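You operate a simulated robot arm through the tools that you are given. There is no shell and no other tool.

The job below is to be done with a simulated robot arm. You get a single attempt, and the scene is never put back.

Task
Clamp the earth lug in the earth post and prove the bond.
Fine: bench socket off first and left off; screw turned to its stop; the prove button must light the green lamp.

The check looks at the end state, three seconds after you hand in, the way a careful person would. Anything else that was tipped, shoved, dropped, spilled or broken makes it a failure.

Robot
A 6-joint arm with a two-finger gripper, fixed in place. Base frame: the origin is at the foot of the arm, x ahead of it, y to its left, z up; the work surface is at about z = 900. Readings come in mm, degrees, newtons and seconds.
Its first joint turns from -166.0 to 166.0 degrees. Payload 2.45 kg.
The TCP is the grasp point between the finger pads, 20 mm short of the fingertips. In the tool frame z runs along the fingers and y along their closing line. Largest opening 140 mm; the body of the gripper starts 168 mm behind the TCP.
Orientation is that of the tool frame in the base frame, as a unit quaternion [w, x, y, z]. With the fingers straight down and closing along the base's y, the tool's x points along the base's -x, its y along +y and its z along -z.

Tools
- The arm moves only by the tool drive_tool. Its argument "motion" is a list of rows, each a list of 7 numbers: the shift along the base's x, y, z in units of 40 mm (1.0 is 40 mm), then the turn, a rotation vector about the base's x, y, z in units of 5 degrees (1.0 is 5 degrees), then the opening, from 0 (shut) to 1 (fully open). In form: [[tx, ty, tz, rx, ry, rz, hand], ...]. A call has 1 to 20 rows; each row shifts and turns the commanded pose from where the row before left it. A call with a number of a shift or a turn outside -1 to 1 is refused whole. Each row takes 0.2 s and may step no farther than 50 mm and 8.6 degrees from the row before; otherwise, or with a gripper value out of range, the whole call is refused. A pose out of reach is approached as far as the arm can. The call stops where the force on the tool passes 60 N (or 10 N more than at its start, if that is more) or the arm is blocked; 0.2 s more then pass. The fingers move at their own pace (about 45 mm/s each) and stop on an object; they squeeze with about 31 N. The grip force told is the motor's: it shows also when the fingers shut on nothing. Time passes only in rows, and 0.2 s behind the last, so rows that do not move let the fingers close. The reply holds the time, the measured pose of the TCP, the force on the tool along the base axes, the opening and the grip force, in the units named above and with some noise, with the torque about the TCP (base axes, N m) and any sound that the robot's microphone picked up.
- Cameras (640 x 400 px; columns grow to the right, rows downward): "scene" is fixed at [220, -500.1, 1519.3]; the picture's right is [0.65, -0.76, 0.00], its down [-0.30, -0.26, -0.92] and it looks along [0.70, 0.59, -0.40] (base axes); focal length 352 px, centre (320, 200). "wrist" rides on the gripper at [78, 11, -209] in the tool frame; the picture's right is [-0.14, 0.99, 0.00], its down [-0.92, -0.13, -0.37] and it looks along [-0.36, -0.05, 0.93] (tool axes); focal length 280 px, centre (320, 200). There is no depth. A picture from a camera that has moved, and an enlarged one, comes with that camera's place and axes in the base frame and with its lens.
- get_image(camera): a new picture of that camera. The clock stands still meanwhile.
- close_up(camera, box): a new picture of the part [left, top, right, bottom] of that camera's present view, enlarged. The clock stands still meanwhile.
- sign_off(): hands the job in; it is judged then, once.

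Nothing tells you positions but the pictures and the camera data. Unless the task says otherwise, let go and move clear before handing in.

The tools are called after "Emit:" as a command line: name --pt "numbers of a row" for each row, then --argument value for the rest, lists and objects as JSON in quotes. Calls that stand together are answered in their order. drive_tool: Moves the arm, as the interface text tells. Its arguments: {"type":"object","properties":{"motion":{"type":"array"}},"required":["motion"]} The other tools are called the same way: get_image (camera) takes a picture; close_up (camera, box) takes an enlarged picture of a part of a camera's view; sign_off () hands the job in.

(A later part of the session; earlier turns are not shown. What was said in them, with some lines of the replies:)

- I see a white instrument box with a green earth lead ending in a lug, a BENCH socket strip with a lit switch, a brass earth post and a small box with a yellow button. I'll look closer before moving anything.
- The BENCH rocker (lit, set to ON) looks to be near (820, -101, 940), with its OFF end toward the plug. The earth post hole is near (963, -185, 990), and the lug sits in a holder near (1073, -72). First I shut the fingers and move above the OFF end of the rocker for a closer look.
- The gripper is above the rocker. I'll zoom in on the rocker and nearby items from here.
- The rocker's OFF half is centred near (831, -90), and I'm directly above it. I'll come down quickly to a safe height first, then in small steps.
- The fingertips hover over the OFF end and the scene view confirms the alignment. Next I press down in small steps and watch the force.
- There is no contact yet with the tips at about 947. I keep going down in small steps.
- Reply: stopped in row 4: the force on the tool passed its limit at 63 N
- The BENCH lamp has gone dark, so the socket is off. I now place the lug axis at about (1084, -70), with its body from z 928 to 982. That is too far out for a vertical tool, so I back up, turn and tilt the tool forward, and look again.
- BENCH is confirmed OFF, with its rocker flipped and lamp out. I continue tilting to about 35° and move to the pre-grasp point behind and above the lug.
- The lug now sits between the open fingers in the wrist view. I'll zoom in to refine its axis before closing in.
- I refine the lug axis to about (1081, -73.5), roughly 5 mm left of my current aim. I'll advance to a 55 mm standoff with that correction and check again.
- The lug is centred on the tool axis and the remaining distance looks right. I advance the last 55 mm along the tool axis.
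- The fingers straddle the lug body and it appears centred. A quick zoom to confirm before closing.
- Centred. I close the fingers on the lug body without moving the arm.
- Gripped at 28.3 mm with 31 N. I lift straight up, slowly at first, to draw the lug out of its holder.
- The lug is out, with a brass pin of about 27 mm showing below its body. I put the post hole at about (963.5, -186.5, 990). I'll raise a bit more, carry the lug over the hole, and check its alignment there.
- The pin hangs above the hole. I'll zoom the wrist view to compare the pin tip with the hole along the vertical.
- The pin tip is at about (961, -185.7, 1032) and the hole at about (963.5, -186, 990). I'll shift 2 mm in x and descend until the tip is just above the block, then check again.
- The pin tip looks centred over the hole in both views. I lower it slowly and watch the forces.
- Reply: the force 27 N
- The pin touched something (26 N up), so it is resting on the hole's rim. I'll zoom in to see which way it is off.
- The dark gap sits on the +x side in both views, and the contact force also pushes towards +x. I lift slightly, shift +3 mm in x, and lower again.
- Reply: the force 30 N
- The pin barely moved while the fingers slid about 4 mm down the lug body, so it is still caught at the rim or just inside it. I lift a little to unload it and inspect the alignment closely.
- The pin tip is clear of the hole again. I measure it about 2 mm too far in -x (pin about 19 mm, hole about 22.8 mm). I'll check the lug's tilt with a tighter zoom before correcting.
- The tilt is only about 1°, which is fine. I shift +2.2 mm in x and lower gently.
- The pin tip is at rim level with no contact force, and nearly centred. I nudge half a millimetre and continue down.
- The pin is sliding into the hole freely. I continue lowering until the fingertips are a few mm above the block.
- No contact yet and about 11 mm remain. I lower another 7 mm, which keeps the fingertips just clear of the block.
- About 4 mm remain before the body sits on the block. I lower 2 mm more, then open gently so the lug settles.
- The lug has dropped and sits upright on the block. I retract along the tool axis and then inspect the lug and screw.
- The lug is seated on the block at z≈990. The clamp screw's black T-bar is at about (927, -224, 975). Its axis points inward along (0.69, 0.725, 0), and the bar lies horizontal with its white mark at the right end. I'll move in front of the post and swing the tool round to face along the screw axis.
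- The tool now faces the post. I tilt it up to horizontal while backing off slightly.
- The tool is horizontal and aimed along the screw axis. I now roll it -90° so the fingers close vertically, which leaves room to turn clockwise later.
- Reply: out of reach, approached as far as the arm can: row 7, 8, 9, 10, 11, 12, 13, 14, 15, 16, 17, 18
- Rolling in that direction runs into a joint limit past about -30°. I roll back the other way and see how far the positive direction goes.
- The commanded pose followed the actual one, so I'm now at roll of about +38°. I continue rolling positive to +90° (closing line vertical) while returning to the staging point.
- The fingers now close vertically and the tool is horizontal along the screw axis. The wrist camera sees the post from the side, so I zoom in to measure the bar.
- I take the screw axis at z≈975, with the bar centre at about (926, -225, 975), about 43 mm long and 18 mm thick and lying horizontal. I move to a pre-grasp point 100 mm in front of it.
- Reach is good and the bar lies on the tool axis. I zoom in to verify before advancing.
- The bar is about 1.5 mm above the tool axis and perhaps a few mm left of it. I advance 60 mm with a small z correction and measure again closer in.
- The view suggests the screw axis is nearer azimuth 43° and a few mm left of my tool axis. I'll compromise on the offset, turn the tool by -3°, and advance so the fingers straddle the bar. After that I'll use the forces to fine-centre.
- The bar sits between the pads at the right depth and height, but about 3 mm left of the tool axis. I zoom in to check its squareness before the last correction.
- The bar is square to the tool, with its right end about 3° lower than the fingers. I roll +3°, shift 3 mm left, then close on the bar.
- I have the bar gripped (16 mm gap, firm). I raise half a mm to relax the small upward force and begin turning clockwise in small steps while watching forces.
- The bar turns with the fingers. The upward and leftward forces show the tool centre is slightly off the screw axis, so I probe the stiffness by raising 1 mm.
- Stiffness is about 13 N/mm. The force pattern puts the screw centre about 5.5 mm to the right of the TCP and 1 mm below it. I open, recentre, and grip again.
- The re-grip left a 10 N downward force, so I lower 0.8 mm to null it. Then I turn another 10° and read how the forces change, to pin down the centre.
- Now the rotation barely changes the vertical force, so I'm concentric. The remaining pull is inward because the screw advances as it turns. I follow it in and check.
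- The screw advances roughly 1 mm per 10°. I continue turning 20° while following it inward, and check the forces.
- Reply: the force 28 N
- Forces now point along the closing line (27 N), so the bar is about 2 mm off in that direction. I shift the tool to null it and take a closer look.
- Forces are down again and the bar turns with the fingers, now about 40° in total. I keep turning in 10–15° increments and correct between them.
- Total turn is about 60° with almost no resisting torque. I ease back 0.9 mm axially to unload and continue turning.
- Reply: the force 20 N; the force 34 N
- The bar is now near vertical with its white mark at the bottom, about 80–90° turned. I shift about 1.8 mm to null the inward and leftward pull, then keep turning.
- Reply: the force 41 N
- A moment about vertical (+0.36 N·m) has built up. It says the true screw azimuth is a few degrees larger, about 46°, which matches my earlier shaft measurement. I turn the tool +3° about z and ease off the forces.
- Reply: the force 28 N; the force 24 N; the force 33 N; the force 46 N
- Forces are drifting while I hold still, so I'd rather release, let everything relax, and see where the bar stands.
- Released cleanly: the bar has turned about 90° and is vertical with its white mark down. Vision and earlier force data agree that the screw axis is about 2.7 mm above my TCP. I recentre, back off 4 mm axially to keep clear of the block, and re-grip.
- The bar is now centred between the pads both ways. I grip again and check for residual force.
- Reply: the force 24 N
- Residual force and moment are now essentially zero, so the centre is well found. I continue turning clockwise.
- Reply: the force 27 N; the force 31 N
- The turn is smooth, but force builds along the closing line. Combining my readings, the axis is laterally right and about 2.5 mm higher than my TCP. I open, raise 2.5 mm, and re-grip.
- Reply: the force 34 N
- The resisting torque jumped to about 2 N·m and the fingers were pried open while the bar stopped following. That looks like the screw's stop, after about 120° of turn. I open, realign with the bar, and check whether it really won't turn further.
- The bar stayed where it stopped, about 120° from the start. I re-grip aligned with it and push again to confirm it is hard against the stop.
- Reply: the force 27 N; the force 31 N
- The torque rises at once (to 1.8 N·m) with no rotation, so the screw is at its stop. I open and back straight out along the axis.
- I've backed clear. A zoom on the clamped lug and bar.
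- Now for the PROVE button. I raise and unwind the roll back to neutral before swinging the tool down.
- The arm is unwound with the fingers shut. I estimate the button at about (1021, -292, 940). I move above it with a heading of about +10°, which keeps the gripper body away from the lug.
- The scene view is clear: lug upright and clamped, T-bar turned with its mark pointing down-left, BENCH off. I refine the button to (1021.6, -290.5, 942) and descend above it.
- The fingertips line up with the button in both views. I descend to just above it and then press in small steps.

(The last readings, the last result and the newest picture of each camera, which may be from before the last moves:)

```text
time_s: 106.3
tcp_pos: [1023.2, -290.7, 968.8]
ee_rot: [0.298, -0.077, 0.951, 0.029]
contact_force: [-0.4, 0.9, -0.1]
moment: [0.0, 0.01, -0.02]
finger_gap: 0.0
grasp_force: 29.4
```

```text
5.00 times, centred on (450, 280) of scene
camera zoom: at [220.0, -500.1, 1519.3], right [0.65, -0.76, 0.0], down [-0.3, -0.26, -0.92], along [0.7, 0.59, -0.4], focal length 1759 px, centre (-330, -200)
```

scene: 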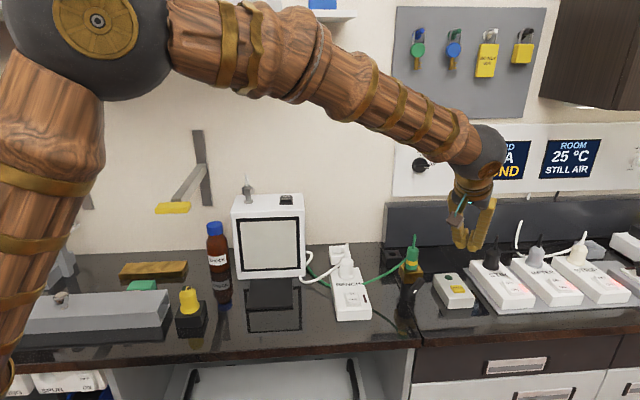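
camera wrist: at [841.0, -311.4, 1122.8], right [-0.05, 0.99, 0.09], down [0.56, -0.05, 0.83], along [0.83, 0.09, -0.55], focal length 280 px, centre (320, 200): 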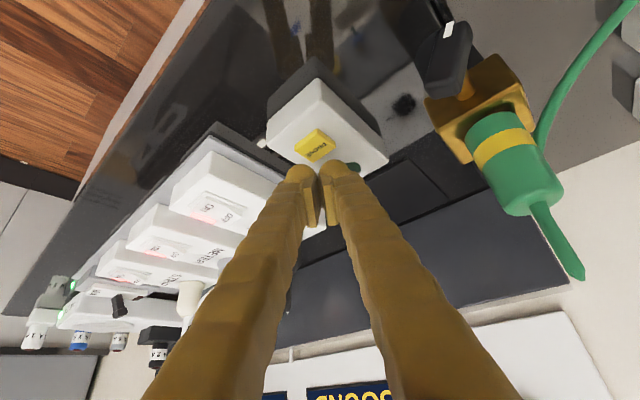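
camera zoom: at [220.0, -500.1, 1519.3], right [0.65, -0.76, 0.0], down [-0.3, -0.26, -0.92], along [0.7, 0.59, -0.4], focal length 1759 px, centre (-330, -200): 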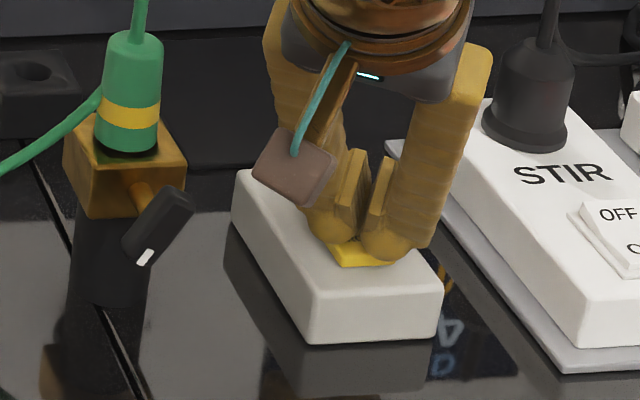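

Emit:
drive_tool --pt "0 0 -0.0375 0 0 0 0" --pt "0 0 -0.0375 0 0 0 0" --pt "0 0 0 0 0 0 0"

Emit:
close_up --camera "scene" --box '[410, 240, 490, 320]'

Emit:
close_up --camera "wrist" --box '[250, 90, 400, 240]'

```text
time_s: 107.1
tcp_pos: [1023.7, -289.5, 966.2]
ee_rot: [0.298, -0.077, 0.951, 0.03]
contact_force: [1.4, 0.3, 1.3]
moment: [0.01, -0.02, 0.04]
finger_gap: 5.9
grasp_force: 29.7
heard: click
```

```text
5.00 times, centred on (450, 280) of scene
camera zoom: at [220.0, -500.1, 1519.3], right [0.65, -0.76, 0.0], down [-0.3, -0.26, -0.92], along [0.7, 0.59, -0.4], focal length 1759 px, centre (-330, -200)
```

zoom: 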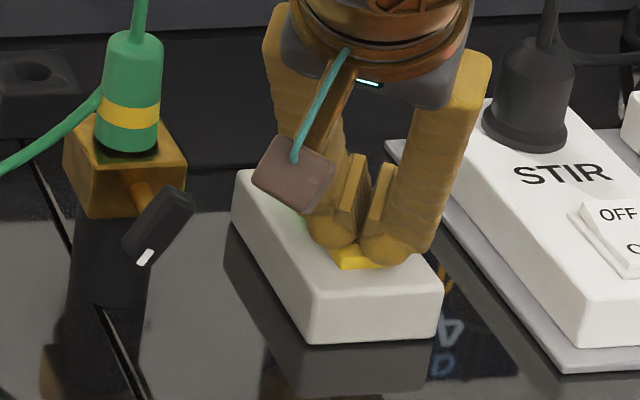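

```text
2.67 times, centred on (325, 165) of wrist
camera zoom: at [841.0, -311.2, 1094.0], right [-0.05, 0.99, 0.09], down [0.56, -0.05, 0.83], along [0.83, 0.09, -0.55], focal length 748 px, centre (307, 293)
```

zoom: 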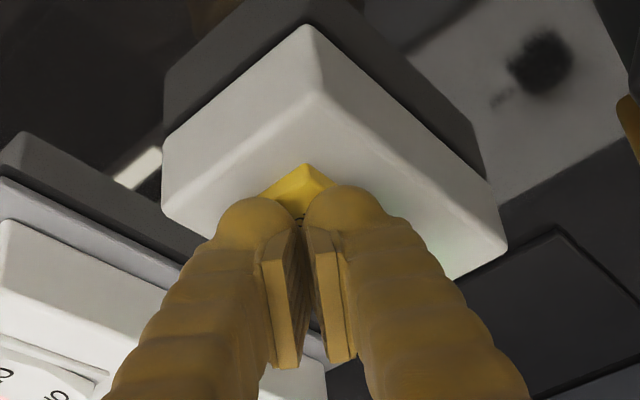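

I heard a click, and a faint green glow shows on the box. I lift straight up and check the lamp.

Emit:
drive_tool --pt "0 0 0.1 0 0 0 0" --pt "0 0 0.5 0 0 0 0" --pt "0 0 0.9 0 0 0 0" --pt "0 0 0.9 0 0 0 0" --pt "0 0 0.9 0 0 0 0" --pt "0 0 0 0 0 0 0"

Emit:
close_up --camera "scene" --box '[380, 220, 500, 330]'

Emit:
get_image --camera "wrist"

```text
time_s: 108.5
tcp_pos: [1023.3, -290.8, 1097.6]
ee_rot: [0.297, -0.076, 0.951, 0.029]
contact_force: [0.0, 0.6, -0.1]
moment: [0.03, -0.01, -0.01]
finger_gap: 0.0
grasp_force: 29.5
```

```text
3.64 times, centred on (440, 275) of scene
camera zoom: at [220.0, -500.1, 1519.3], right [0.65, -0.76, 0.0], down [-0.3, -0.26, -0.92], along [0.7, 0.59, -0.4], focal length 1280 px, centre (-116, -73)
```

zoom: 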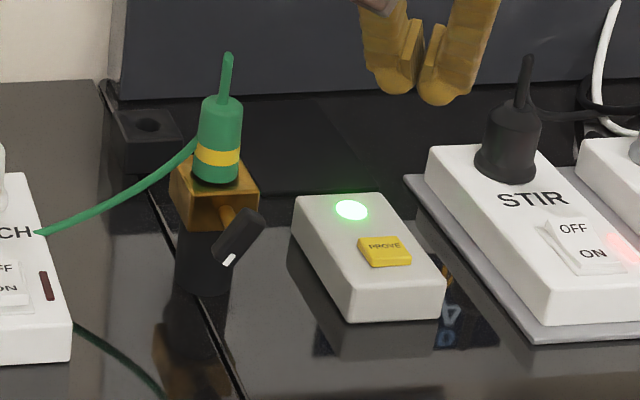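

```text
taken
camera wrist: at [841.0, -311.7, 1225.5], right [-0.05, 0.99, 0.09], down [0.56, -0.05, 0.83], along [0.83, 0.09, -0.55], focal length 280 px, centre (320, 200)
```

wrist: 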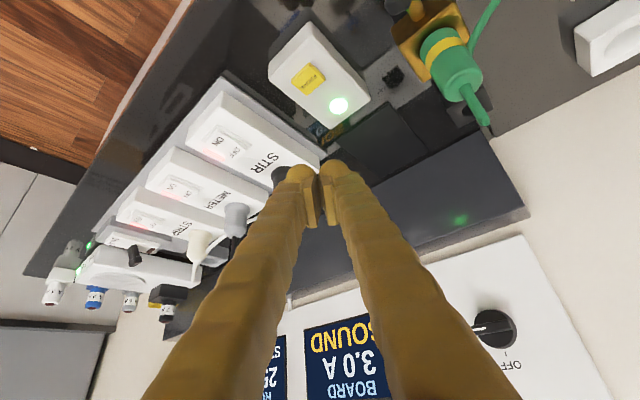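

The green lamp is lit and stays lit after release. I raise and withdraw the arm clear of the bench, then do a final check.

Emit:
drive_tool --pt "0 0 0.9 0 0 0 0" --pt "0 0 0.9 0 0 0 0" --pt "0 0 0.9 0 0 0 0" --pt "-0.5 0 0.5 0 0 0 0" --pt "-0.9 0 0.2 0 0 0 0" --pt "-0.9 0 0 0 0 0 0" --pt "-0.9 0 0 0 0 0 0" --pt "-0.9 0 0 0 0 0 0" --pt "-0.9 0 0 0 0 0 0" --pt "0 0 0 0 0 0 0" --pt "0 0 0 0 0 0 0"

Emit:
get_image --camera "scene"

Emit:
get_image --camera "wrist"

Emit:
close_up --camera "scene" --box '[310, 220, 500, 335]'

Emit:
close_up --camera "scene" --box '[390, 235, 440, 300]'

```text
time_s: 110.9
tcp_pos: [823.5, -290.4, 1233.4]
ee_rot: [0.298, -0.077, 0.951, 0.029]
contact_force: [0.0, -0.3, 0.2]
moment: [-0.01, 0.01, 0.03]
finger_gap: 0.0
grasp_force: 29.6
```

```text
taken
```

scene: 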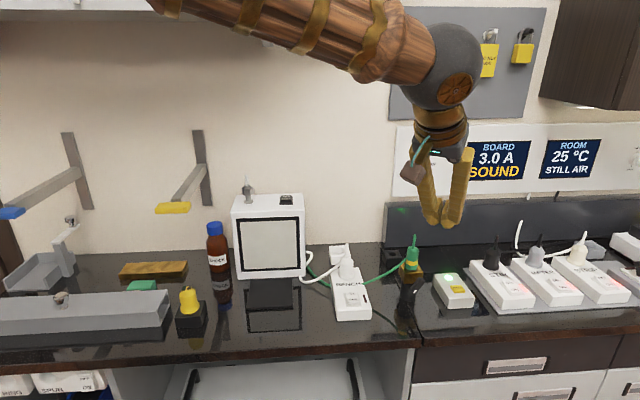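

```text
taken
camera wrist: at [640.6, -311.3, 1362.1], right [-0.05, 0.99, 0.09], down [0.56, -0.05, 0.83], along [0.83, 0.09, -0.55], focal length 280 px, centre (320, 200)
```

wrist: 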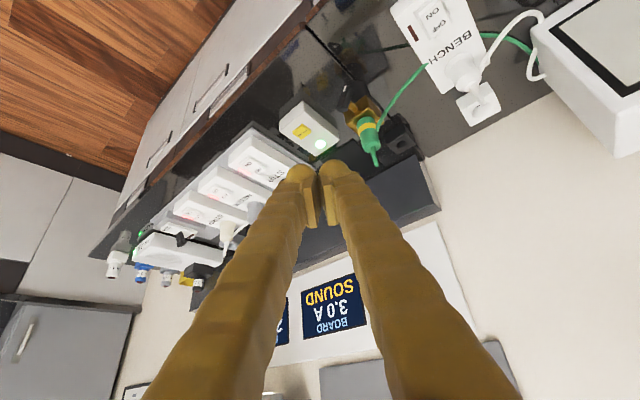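

```text
3.37 times, centred on (405, 278) of scene
camera zoom: at [220.0, -500.1, 1519.3], right [0.65, -0.76, 0.0], down [-0.3, -0.26, -0.92], along [0.7, 0.59, -0.4], focal length 1185 px, centre (34, -61)
```

zoom: 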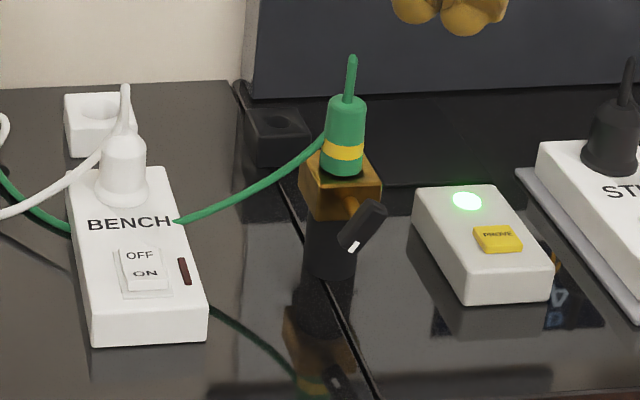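

```text
6.15 times, centred on (415, 268) of scene
camera zoom: at [220.0, -500.1, 1519.3], right [0.65, -0.76, 0.0], down [-0.3, -0.26, -0.92], along [0.7, 0.59, -0.4], focal length 2165 px, centre (-265, -215)
```

zoom: 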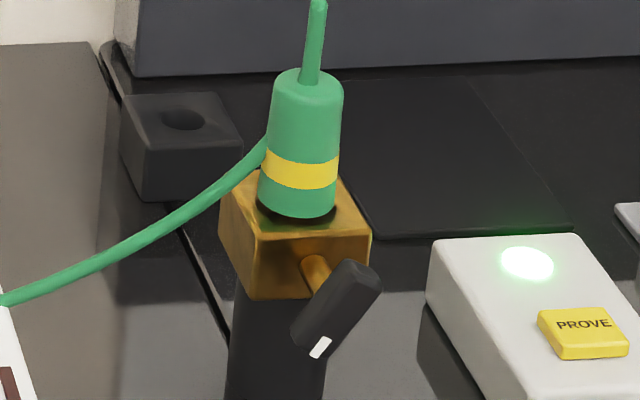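

Everything looks right: BENCH off, lug seated, screw at its stop, green lamp lit, and nothing else disturbed. I wait a few seconds to be sure the lamp stays on.

Emit:
drive_tool --pt "0 0 0 0 0 0 0" --pt "0 0 0 0 0 0 0" --pt "0 0 0 0 0 0 0" --pt "0 0 0 0 0 0 0" --pt "0 0 0 0 0 0 0" --pt "0 0 0 0 0 0 0" --pt "0 0 0 0 0 0 0" --pt "0 0 0 0 0 0 0" --pt "0 0 0 0 0 0 0" --pt "0 0 0 0 0 0 0" --pt "0 0 0 0 0 0 0" --pt "0 0 0 0 0 0 0" --pt "0 0 0 0 0 0 0" --pt "0 0 0 0 0 0 0" --pt "0 0 0 0 0 0 0" --pt "0 0 0 0 0 0 0" --pt "0 0 0 0 0 0 0" --pt "0 0 0 0 0 0 0" --pt "0 0 0 0 0 0 0" --pt "0 0 0 0 0 0 0"

Emit:
close_up --camera "scene" --box '[310, 220, 500, 335]'

```text
time_s: 115.1
tcp_pos: [824.2, -290.5, 1234.6]
ee_rot: [0.298, -0.077, 0.951, 0.03]
contact_force: [0.7, -0.4, 0.0]
moment: [0.0, 0.03, -0.02]
finger_gap: 0.0
grasp_force: 29.2
```

```text
3.37 times, centred on (405, 278) of scene
camera zoom: at [220.0, -500.1, 1519.3], right [0.65, -0.76, 0.0], down [-0.3, -0.26, -0.92], along [0.7, 0.59, -0.4], focal length 1185 px, centre (34, -61)
```

zoom: 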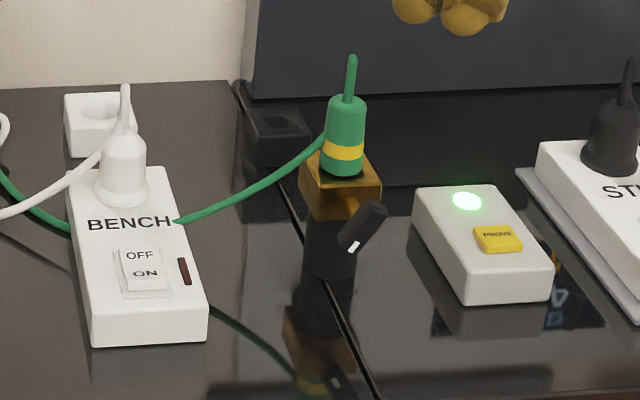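

The lamp is still lit 8 s after the press, BENCH is off, the lug is clamped upright, and the arm is clear. I hand the job in.

Emit:
sign_off

```text
The job is handed in.
```

The earth lug is clamped in the earth post and the bond is proved: the green lamp came on when I pressed PROVE. I have handed the job in.

- **Bench socket:** I switched it off first and left it off. Its lamp is dark.
- **Lug:** it stands upright in the post with its body resting on the block.
- **Screw:** I turned it clockwise about 120° until it would go no further. I pushed it a second time, to about 1.8 N·m, and it did not move.
- **Prove lamp:** it lit at the press and was still lit about 8 seconds later.
- **Arm:** the fingers hold nothing and the arm is clear of the bench. In the last pictures nothing else looked moved.
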